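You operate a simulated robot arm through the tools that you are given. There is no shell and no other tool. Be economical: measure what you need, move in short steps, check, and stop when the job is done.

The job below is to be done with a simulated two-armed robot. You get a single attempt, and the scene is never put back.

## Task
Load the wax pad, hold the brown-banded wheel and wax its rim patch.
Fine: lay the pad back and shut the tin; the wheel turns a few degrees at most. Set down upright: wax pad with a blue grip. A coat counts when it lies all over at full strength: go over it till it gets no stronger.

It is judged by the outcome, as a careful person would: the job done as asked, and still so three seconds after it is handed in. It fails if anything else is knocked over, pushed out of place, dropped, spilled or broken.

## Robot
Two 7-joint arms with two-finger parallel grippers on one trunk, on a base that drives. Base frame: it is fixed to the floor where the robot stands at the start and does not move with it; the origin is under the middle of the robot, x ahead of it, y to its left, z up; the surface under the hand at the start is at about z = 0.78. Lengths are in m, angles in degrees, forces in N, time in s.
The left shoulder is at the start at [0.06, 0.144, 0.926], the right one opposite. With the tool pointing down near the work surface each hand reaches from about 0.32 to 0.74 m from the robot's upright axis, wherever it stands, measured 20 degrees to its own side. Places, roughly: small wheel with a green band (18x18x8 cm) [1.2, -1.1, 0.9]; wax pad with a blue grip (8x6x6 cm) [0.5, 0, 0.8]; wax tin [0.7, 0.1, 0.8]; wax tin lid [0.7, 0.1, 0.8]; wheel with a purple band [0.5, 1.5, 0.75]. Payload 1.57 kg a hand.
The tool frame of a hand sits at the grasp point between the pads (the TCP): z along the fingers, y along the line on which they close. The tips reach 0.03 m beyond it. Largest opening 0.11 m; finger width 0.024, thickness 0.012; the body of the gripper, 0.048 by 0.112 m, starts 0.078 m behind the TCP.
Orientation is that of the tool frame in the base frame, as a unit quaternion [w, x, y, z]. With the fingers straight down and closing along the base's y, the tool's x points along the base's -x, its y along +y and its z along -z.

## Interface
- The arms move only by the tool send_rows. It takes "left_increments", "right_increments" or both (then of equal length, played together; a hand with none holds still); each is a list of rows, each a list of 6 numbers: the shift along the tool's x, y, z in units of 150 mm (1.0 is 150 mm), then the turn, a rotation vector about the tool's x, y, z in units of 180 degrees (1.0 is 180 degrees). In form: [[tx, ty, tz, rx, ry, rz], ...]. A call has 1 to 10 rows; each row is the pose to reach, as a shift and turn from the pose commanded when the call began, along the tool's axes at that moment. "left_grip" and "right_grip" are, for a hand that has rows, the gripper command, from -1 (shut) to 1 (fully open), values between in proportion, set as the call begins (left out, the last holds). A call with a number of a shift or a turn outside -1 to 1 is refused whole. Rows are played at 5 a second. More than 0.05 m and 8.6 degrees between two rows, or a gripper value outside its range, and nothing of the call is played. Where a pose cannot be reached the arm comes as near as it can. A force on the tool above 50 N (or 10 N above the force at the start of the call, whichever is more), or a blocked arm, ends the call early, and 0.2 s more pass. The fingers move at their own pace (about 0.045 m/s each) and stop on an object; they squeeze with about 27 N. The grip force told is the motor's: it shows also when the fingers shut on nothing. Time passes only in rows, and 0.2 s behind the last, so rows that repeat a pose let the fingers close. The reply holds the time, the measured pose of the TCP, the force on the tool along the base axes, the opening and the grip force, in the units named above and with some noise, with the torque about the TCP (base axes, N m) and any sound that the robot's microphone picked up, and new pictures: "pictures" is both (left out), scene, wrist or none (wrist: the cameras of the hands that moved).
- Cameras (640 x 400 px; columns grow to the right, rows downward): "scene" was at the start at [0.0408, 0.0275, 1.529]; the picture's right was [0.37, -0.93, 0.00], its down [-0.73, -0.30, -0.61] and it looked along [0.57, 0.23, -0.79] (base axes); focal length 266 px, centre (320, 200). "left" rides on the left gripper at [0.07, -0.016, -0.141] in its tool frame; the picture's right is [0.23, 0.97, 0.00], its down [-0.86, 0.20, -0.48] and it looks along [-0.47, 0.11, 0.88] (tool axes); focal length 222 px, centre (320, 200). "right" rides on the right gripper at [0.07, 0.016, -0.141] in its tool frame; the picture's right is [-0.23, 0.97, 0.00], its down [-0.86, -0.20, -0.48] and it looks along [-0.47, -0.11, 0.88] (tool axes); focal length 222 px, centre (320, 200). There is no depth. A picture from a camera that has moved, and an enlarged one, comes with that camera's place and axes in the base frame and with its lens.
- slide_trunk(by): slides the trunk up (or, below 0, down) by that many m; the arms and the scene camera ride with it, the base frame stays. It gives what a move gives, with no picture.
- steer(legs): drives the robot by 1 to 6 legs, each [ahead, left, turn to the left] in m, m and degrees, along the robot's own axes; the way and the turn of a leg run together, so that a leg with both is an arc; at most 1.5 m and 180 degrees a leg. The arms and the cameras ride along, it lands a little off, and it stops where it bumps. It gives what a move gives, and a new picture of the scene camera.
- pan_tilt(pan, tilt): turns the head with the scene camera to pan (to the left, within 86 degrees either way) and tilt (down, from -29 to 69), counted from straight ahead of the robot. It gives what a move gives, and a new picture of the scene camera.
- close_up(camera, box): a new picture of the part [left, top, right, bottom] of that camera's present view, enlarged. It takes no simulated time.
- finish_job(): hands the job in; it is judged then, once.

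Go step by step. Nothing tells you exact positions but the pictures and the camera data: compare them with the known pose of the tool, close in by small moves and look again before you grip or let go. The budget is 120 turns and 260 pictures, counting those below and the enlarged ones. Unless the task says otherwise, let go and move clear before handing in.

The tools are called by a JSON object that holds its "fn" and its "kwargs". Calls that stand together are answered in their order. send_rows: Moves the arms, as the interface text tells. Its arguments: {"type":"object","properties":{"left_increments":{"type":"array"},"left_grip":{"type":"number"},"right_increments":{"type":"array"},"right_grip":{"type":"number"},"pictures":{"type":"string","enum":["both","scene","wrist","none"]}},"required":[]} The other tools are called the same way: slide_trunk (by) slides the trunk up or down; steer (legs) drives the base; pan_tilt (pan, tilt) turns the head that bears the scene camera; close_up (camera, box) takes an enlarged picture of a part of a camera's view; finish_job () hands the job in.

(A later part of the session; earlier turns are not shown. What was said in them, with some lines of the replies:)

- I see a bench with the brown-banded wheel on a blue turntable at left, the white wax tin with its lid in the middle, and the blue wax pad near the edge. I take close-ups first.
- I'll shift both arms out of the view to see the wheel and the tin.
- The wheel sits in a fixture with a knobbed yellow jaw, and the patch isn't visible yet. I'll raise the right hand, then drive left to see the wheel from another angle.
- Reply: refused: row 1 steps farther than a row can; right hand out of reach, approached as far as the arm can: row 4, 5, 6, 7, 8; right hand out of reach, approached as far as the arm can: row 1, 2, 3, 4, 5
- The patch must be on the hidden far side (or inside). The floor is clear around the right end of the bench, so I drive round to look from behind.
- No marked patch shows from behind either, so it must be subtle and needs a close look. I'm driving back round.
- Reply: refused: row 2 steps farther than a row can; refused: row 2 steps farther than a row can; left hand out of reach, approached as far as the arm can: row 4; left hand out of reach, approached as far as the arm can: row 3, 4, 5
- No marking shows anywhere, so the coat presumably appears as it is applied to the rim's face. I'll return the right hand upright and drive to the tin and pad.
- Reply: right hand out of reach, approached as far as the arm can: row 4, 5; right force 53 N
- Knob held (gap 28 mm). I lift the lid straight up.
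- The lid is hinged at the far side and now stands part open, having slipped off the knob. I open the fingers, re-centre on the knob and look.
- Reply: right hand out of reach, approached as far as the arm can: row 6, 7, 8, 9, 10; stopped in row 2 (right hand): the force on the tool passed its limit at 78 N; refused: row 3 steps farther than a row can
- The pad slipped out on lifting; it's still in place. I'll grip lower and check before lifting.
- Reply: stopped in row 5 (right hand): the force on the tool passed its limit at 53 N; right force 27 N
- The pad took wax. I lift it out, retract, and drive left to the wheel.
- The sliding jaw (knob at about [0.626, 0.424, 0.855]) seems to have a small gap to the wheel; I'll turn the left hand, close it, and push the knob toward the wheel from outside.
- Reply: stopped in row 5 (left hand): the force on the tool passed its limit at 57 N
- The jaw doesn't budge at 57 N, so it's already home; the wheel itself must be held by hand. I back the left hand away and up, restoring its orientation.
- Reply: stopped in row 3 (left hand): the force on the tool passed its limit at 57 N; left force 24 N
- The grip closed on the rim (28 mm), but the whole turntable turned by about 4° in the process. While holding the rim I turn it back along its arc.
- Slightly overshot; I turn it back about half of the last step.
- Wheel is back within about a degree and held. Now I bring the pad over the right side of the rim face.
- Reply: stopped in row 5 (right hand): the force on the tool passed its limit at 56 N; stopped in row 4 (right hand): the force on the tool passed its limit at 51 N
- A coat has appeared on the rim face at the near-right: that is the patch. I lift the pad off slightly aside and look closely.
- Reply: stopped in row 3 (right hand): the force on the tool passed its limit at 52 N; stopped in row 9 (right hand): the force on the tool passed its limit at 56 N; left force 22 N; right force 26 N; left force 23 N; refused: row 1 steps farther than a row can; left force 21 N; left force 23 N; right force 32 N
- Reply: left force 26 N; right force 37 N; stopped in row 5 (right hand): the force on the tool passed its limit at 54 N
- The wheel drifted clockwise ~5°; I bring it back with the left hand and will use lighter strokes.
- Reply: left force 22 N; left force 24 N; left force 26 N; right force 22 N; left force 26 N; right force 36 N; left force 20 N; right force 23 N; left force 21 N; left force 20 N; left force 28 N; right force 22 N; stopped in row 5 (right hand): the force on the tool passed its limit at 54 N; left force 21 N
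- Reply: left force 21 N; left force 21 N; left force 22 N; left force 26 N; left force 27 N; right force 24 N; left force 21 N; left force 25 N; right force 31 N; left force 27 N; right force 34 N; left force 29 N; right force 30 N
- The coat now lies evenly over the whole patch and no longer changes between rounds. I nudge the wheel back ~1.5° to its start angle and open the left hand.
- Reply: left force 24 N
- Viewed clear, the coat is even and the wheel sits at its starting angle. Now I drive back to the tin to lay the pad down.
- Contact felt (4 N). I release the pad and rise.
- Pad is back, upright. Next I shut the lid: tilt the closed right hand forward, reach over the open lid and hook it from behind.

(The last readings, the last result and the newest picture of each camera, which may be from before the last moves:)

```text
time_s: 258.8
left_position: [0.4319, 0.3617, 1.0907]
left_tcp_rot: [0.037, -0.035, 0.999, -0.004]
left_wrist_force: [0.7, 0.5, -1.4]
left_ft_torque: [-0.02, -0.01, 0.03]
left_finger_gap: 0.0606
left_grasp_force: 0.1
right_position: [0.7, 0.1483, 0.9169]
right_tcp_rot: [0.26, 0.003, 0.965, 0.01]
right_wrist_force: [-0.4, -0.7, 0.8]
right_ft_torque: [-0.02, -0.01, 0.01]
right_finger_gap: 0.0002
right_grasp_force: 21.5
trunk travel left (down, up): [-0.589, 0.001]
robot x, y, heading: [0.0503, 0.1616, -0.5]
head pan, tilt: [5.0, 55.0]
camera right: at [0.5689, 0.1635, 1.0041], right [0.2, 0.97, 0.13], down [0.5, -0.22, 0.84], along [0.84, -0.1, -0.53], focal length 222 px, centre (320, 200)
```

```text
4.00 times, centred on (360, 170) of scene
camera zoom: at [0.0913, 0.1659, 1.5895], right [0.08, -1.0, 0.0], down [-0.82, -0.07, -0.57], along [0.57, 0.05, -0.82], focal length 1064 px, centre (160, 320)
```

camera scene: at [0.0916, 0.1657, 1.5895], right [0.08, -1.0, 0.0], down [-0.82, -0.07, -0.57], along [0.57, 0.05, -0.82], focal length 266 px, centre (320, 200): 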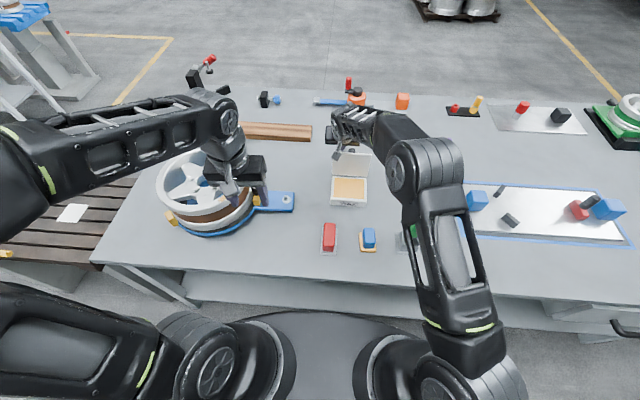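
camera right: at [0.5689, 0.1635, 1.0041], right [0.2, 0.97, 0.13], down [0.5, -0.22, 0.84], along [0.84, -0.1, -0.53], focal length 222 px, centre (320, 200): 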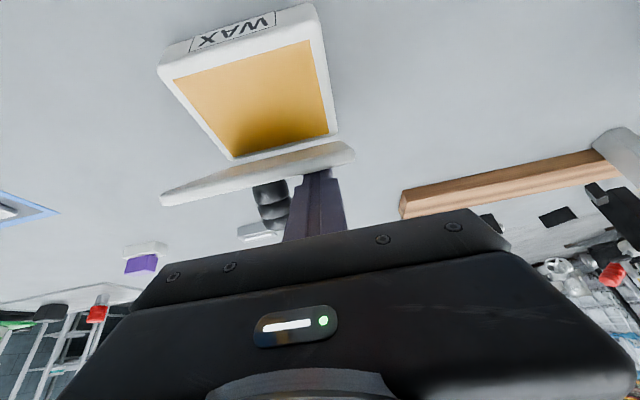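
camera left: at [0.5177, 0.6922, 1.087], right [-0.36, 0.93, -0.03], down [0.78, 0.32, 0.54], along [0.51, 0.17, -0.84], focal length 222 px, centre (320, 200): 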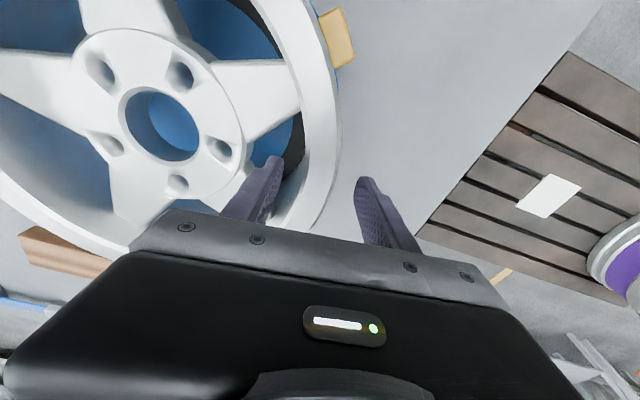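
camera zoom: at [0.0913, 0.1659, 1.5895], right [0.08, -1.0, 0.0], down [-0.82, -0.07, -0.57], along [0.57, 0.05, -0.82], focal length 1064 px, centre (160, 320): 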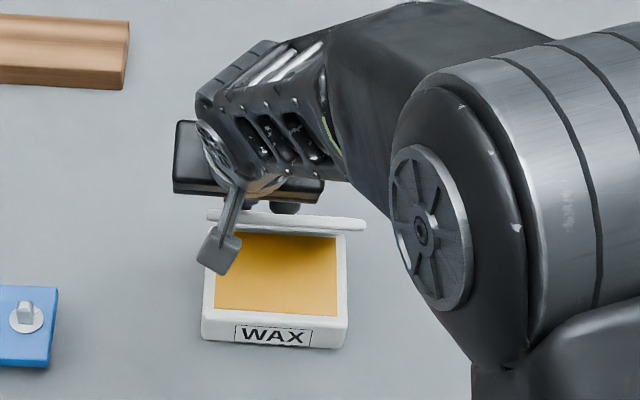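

{"fn": "send_rows", "kwargs": {"right_increments": [[0.07, 0, 0, 0, 0, 0], [0.14, 0, 0, 0, 0, 0], [0.21, 0, 0.005, 0, 0, 0], [0.28, 0, 0.01, 0, 0, 0], [0.34, 0, 0.015, 0, 0, 0], [0.395, 0, 0.018, 0, 0, 0], [0.41, 0, 0.05, 0, 0, 0], [0.43, 0, 0.08, 0, 0, 0], [0.445, 0, 0.1, 0, 0, 0], [0.45, 0, 0.115, 0, 0, 0]], "pictures": "wrist"}}

{"fn": "close_up", "kwargs": {"camera": "scene", "box": [310, 120, 410, 220]}}

```text
time_s: 261.0
left_position: [0.4322, 0.3602, 1.0912]
left_tcp_rot: [0.037, -0.035, 0.999, -0.004]
left_wrist_force: [-0.8, 0.9, -0.5]
left_ft_torque: [0.02, -0.01, -0.01]
left_finger_gap: 0.0605
left_grasp_force: 0.0
right_position: [0.651, 0.1485, 0.8679]
right_tcp_rot: [0.26, 0.003, 0.966, 0.009]
right_wrist_force: [1.2, -0.4, -0.6]
right_ft_torque: [0.0, 0.04, 0.03]
right_finger_gap: 0.0
right_grasp_force: 21.1
trunk travel left (down, up): [-0.589, 0.001]
robot x, y, heading: [0.0456, 0.1581, -0.5]
head pan, tilt: [5.0, 55.0]
camera right: at [0.5197, 0.164, 0.9554], right [0.2, 0.97, 0.13], down [0.5, -0.22, 0.84], along [0.84, -0.1, -0.53], focal length 222 px, centre (320, 200)
```

right: 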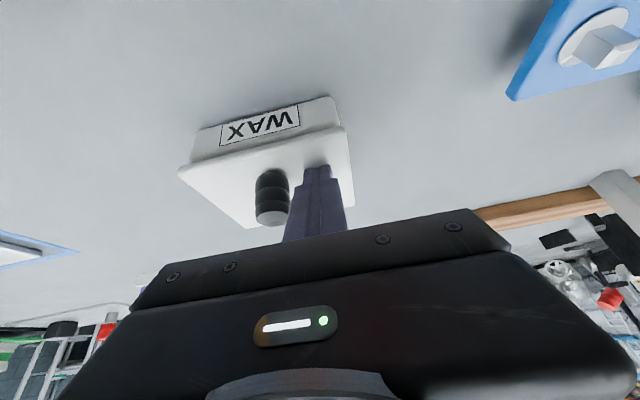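

```text
4.00 times, centred on (360, 170) of scene
camera zoom: at [0.0915, 0.1659, 1.5895], right [0.08, -1.0, 0.0], down [-0.82, -0.07, -0.57], along [0.57, 0.05, -0.82], focal length 1064 px, centre (160, 320)
```

zoom: 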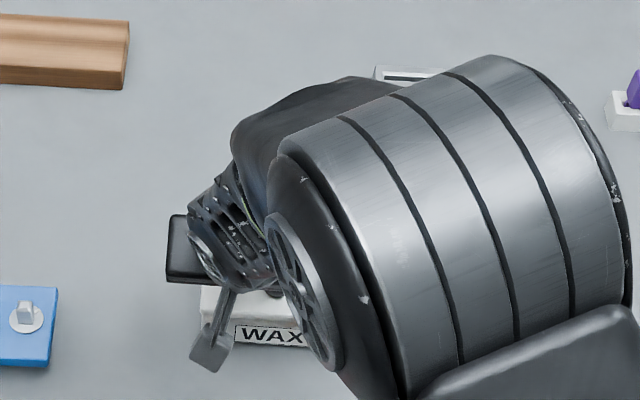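

{"fn": "send_rows", "kwargs": {"right_increments": [[0.007, 0, 0.012, 0, 0, 0], [0.014, 0, 0.023, 0, 0, 0], [0.02, 0, 0.035, 0, 0, 0], [0.027, 0, 0.046, 0, 0, 0], [0.03, 0, 0.052, 0, 0, 0]], "pictures": "wrist"}}

{"fn": "close_up", "kwargs": {"camera": "right", "box": [160, 70, 400, 240]}}

```text
time_s: 262.3
left_position: [0.4303, 0.3593, 1.0924]
left_tcp_rot: [0.038, -0.035, 0.999, -0.004]
left_wrist_force: [0.4, -0.2, 0.3]
left_ft_torque: [-0.01, -0.01, 0.0]
left_finger_gap: 0.0605
left_grasp_force: 0.1
right_position: [0.6528, 0.1501, 0.8653]
right_tcp_rot: [0.268, 0.004, 0.963, 0.013]
right_wrist_force: [-7.9, -2.5, 22.6]
right_ft_torque: [-0.11, 0.13, -0.04]
right_finger_gap: 0.0
right_grasp_force: 21.4
trunk travel left (down, up): [-0.589, 0.001]
robot x, y, heading: [0.0478, 0.1599, -0.4]
head pan, tilt: [5.0, 55.0]
stopped in row 5 (right hand): the force on the tool passed its limit at 51 N (the readings are from after the stop); the commanded pose is now the measured one
camera right: at [0.5208, 0.1646, 0.9511], right [0.19, 0.97, 0.14], down [0.49, -0.22, 0.85], along [0.85, -0.09, -0.51], focal length 222 px, centre (320, 200)
```

right: 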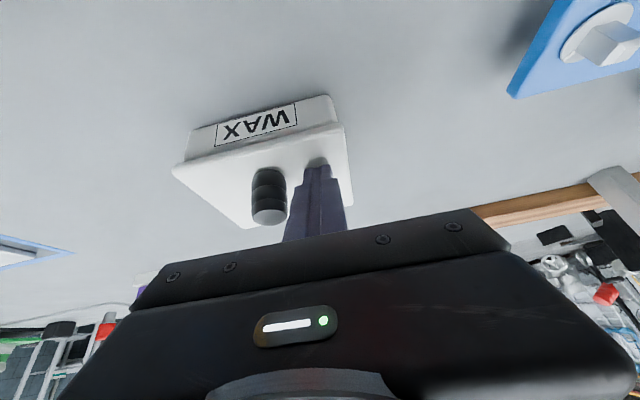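

```text
2.35 times, centred on (280, 155) of right
camera zoom: at [0.5208, 0.1646, 0.9511], right [0.19, 0.97, 0.14], down [0.49, -0.22, 0.85], along [0.85, -0.09, -0.51], focal length 523 px, centre (414, 306)
```

zoom: 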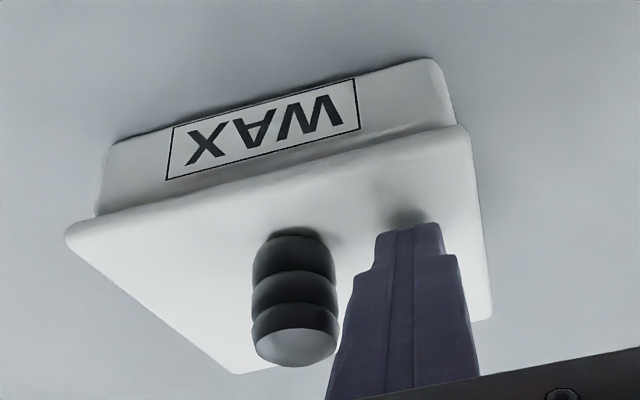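

Lid pressed firmly shut. I lift away, retract and inspect.

{"fn": "send_rows", "kwargs": {"right_increments": [[-0.1, 0, -0.18, 0, 0, 0], [-0.22, 0, -0.38, 0, 0, 0], [-0.33, 0, -0.577, 0, 0, 0], [-0.2, -0.1, -0.7, 0, 0, 0], [0.05, -0.3, -0.8, 0, 0, 0], [0.3, -0.5, -0.9, 0, 0, 0], [0.5, -0.7, -1, 0, 0, 0]], "pictures": "scene"}}

{"fn": "close_up", "kwargs": {"camera": "scene", "box": [310, 120, 440, 260]}}

{"fn": "close_up", "kwargs": {"camera": "scene", "box": [315, 145, 395, 215]}}

```text
refused: row 5 steps farther than a row can; nothing moved
```

```text
2.86 times, centred on (375, 190) of scene
camera zoom: at [0.0879, 0.1655, 1.5894], right [0.08, -1.0, 0.0], down [-0.82, -0.07, -0.58], along [0.57, 0.05, -0.82], focal length 760 px, centre (163, 229)
```

zoom: 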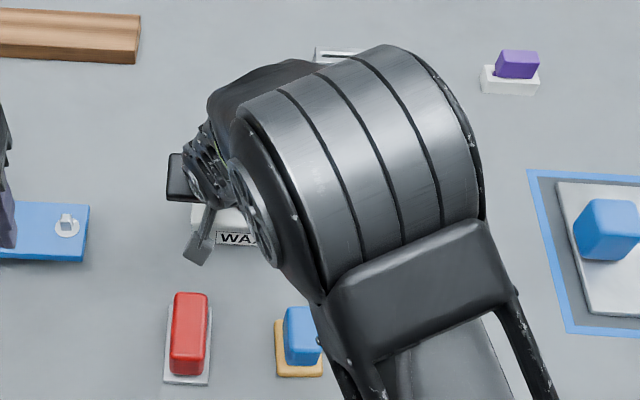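

```text
5.71 times, centred on (355, 180) of scene
camera zoom: at [0.0879, 0.1655, 1.5894], right [0.08, -1.0, 0.0], down [-0.82, -0.07, -0.58], along [0.57, 0.05, -0.82], focal length 1520 px, centre (120, 314)
```

zoom: 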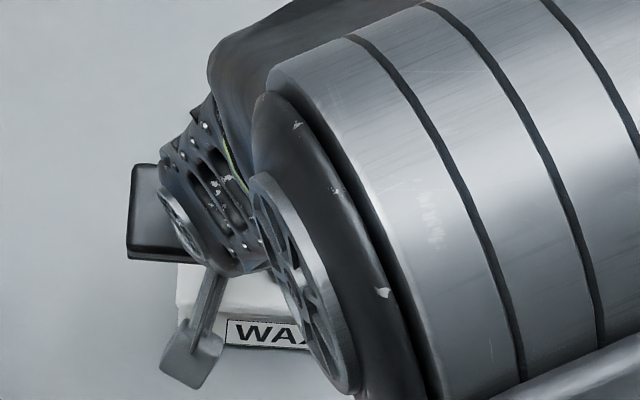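

{"fn": "send_rows", "kwargs": {"right_increments": [[-0.1, 0, -0.18, 0, 0, 0], [-0.22, 0, -0.38, 0, 0, 0], [-0.33, 0, -0.577, 0, 0, 0], [-0.25, -0.1, -0.7, 0, 0, 0], [-0.1, -0.28, -0.8, 0, 0, 0], [0.05, -0.46, -0.9, 0, 0, 0], [0.2, -0.65, -0.98, 0, 0, 0], [0.35, -0.85, -1, 0, 0, 0]], "pictures": "scene"}}

{"fn": "close_up", "kwargs": {"camera": "scene", "box": [310, 120, 440, 260]}}

{"fn": "close_up", "kwargs": {"camera": "scene", "box": [315, 145, 395, 215]}}

```text
time_s: 264.1
left_position: [0.4325, 0.3583, 1.0923]
left_tcp_rot: [0.038, -0.035, 0.999, -0.003]
left_wrist_force: [-0.3, 0.4, -0.3]
left_ft_torque: [-0.01, -0.04, 0.05]
left_finger_gap: 0.0608
left_grasp_force: 0.1
right_position: [0.531, 0.0163, 0.9604]
right_tcp_rot: [0.265, 0.004, 0.964, 0.012]
right_wrist_force: [-0.2, 0.1, 0.3]
right_ft_torque: [0.03, -0.01, -0.01]
right_finger_gap: 0.0
right_grasp_force: 21.2
trunk travel left (down, up): [-0.589, 0.001]
robot x, y, heading: [0.0469, 0.1589, -0.3]
head pan, tilt: [5.0, 55.0]
camera scene: at [0.091, 0.1649, 1.5895], right [0.08, -1.0, 0.0], down [-0.82, -0.07, -0.57], along [0.57, 0.05, -0.82], focal length 266 px, centre (320, 200)
```

scene: 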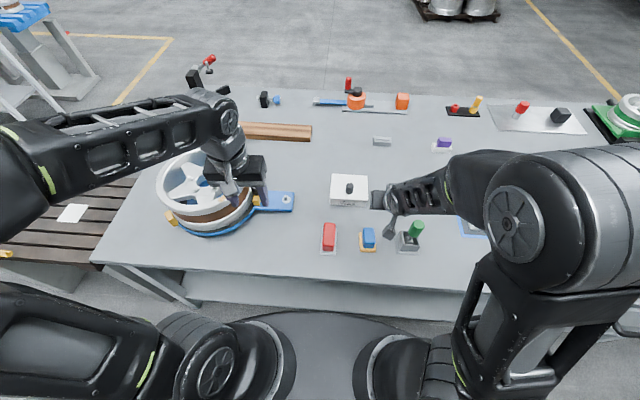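

```text
2.86 times, centred on (375, 190) of scene
camera zoom: at [0.091, 0.1649, 1.5895], right [0.08, -1.0, 0.0], down [-0.82, -0.07, -0.57], along [0.57, 0.05, -0.82], focal length 760 px, centre (163, 229)
```

zoom: 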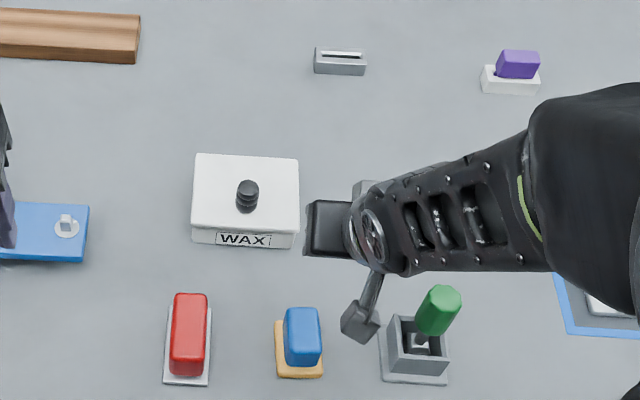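

```text
5.71 times, centred on (355, 180) of scene
camera zoom: at [0.091, 0.1649, 1.5895], right [0.08, -1.0, 0.0], down [-0.82, -0.07, -0.57], along [0.57, 0.05, -0.82], focal length 1520 px, centre (120, 314)
```

zoom: 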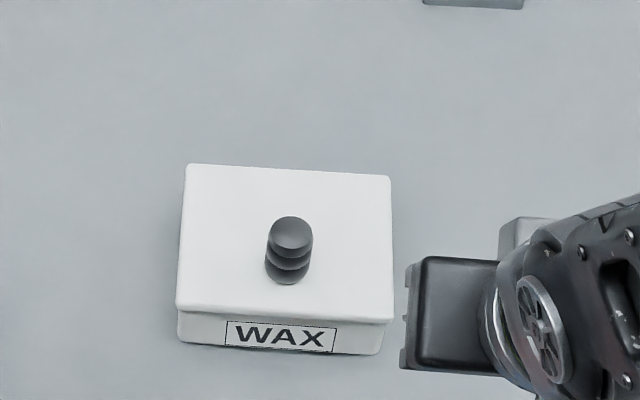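

{"fn": "send_rows", "kwargs": {"right_increments": [[-0.08, 0, -0.2, 0, 0, 0], [-0.16, 0, -0.4, 0, 0, 0], [-0.24, 0, -0.6, 0, 0, 0]], "left_increments": [[0.2, -0.2, 0, 0, 0, 0], [0.4, -0.4, 0, 0, 0, 0], [0.5, -0.6, 0, 0, 0, 0]], "pictures": "scene"}}

{"fn": "close_up", "kwargs": {"camera": "scene", "box": [150, 130, 310, 250]}}

{"fn": "close_up", "kwargs": {"camera": "scene", "box": [215, 180, 265, 220]}}

```text
time_s: 264.9
left_position: [0.3613, 0.2631, 1.0881]
left_tcp_rot: [0.038, -0.034, 0.999, -0.005]
left_wrist_force: [0.7, -0.1, 1.4]
left_ft_torque: [0.02, -0.01, 0.05]
left_finger_gap: 0.0603
left_grasp_force: 0.1
right_position: [0.5139, 0.0138, 1.0566]
right_tcp_rot: [0.264, 0.004, 0.964, 0.012]
right_wrist_force: [0.0, -1.1, -0.8]
right_ft_torque: [0.01, 0.01, 0.01]
right_finger_gap: 0.0
right_grasp_force: 21.4
trunk travel left (down, up): [-0.589, 0.001]
robot x, y, heading: [0.0469, 0.16, -0.4]
head pan, tilt: [5.0, 55.0]
camera scene: at [0.0904, 0.1647, 1.5895], right [0.08, -1.0, 0.0], down [-0.82, -0.07, -0.57], along [0.57, 0.05, -0.82], focal length 266 px, centre (320, 200)
```

scene: 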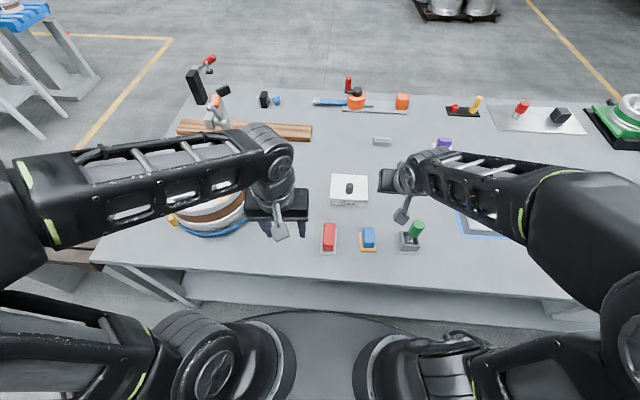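

```text
3.33 times, centred on (230, 190) of scene
camera zoom: at [0.0904, 0.1647, 1.5895], right [0.08, -1.0, 0.0], down [-0.82, -0.07, -0.57], along [0.57, 0.05, -0.82], focal length 887 px, centre (620, 233)
```

zoom: 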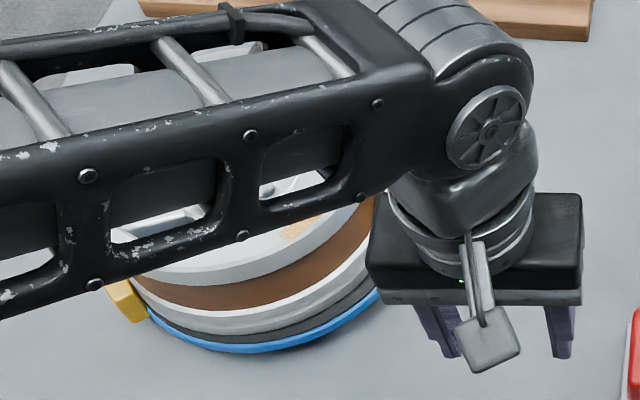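

```text
10.00 times, centred on (240, 200) of scene
camera zoom: at [0.0904, 0.1647, 1.5895], right [0.08, -1.0, 0.0], down [-0.82, -0.07, -0.57], along [0.57, 0.05, -0.82], focal length 2660 px, centre (1120, 200)
```

zoom: 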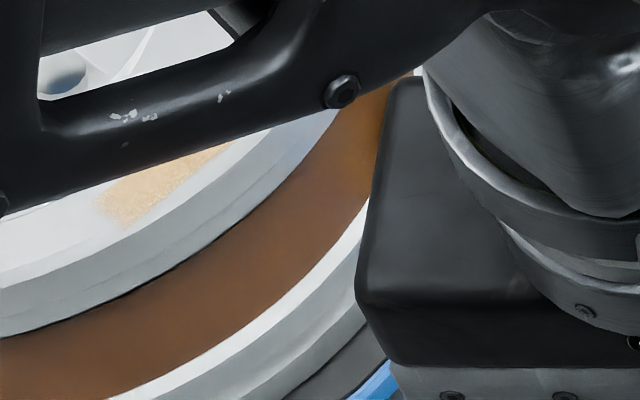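

The pad is back upright in its place and the tin is shut. The wheel stands at its starting angle, the patch is evenly coated, and both hands are clear. I'm handing in.

{"fn": "finish_job", "kwargs": {}}

```text
The job is handed in.
```

The job is handed in. The rim patch on the brown-banded wheel is waxed, the pad is back upright in its place, and the tin is shut.

- **Coat strength:** I judged it full because the last two rounds of strokes showed no visible change. I loaded the pad only once and had no other way to measure it.
- **Wheel rotation:** It turned about 5° at most while I gripped and waxed it. I turned it back to within about half a degree of where it started.
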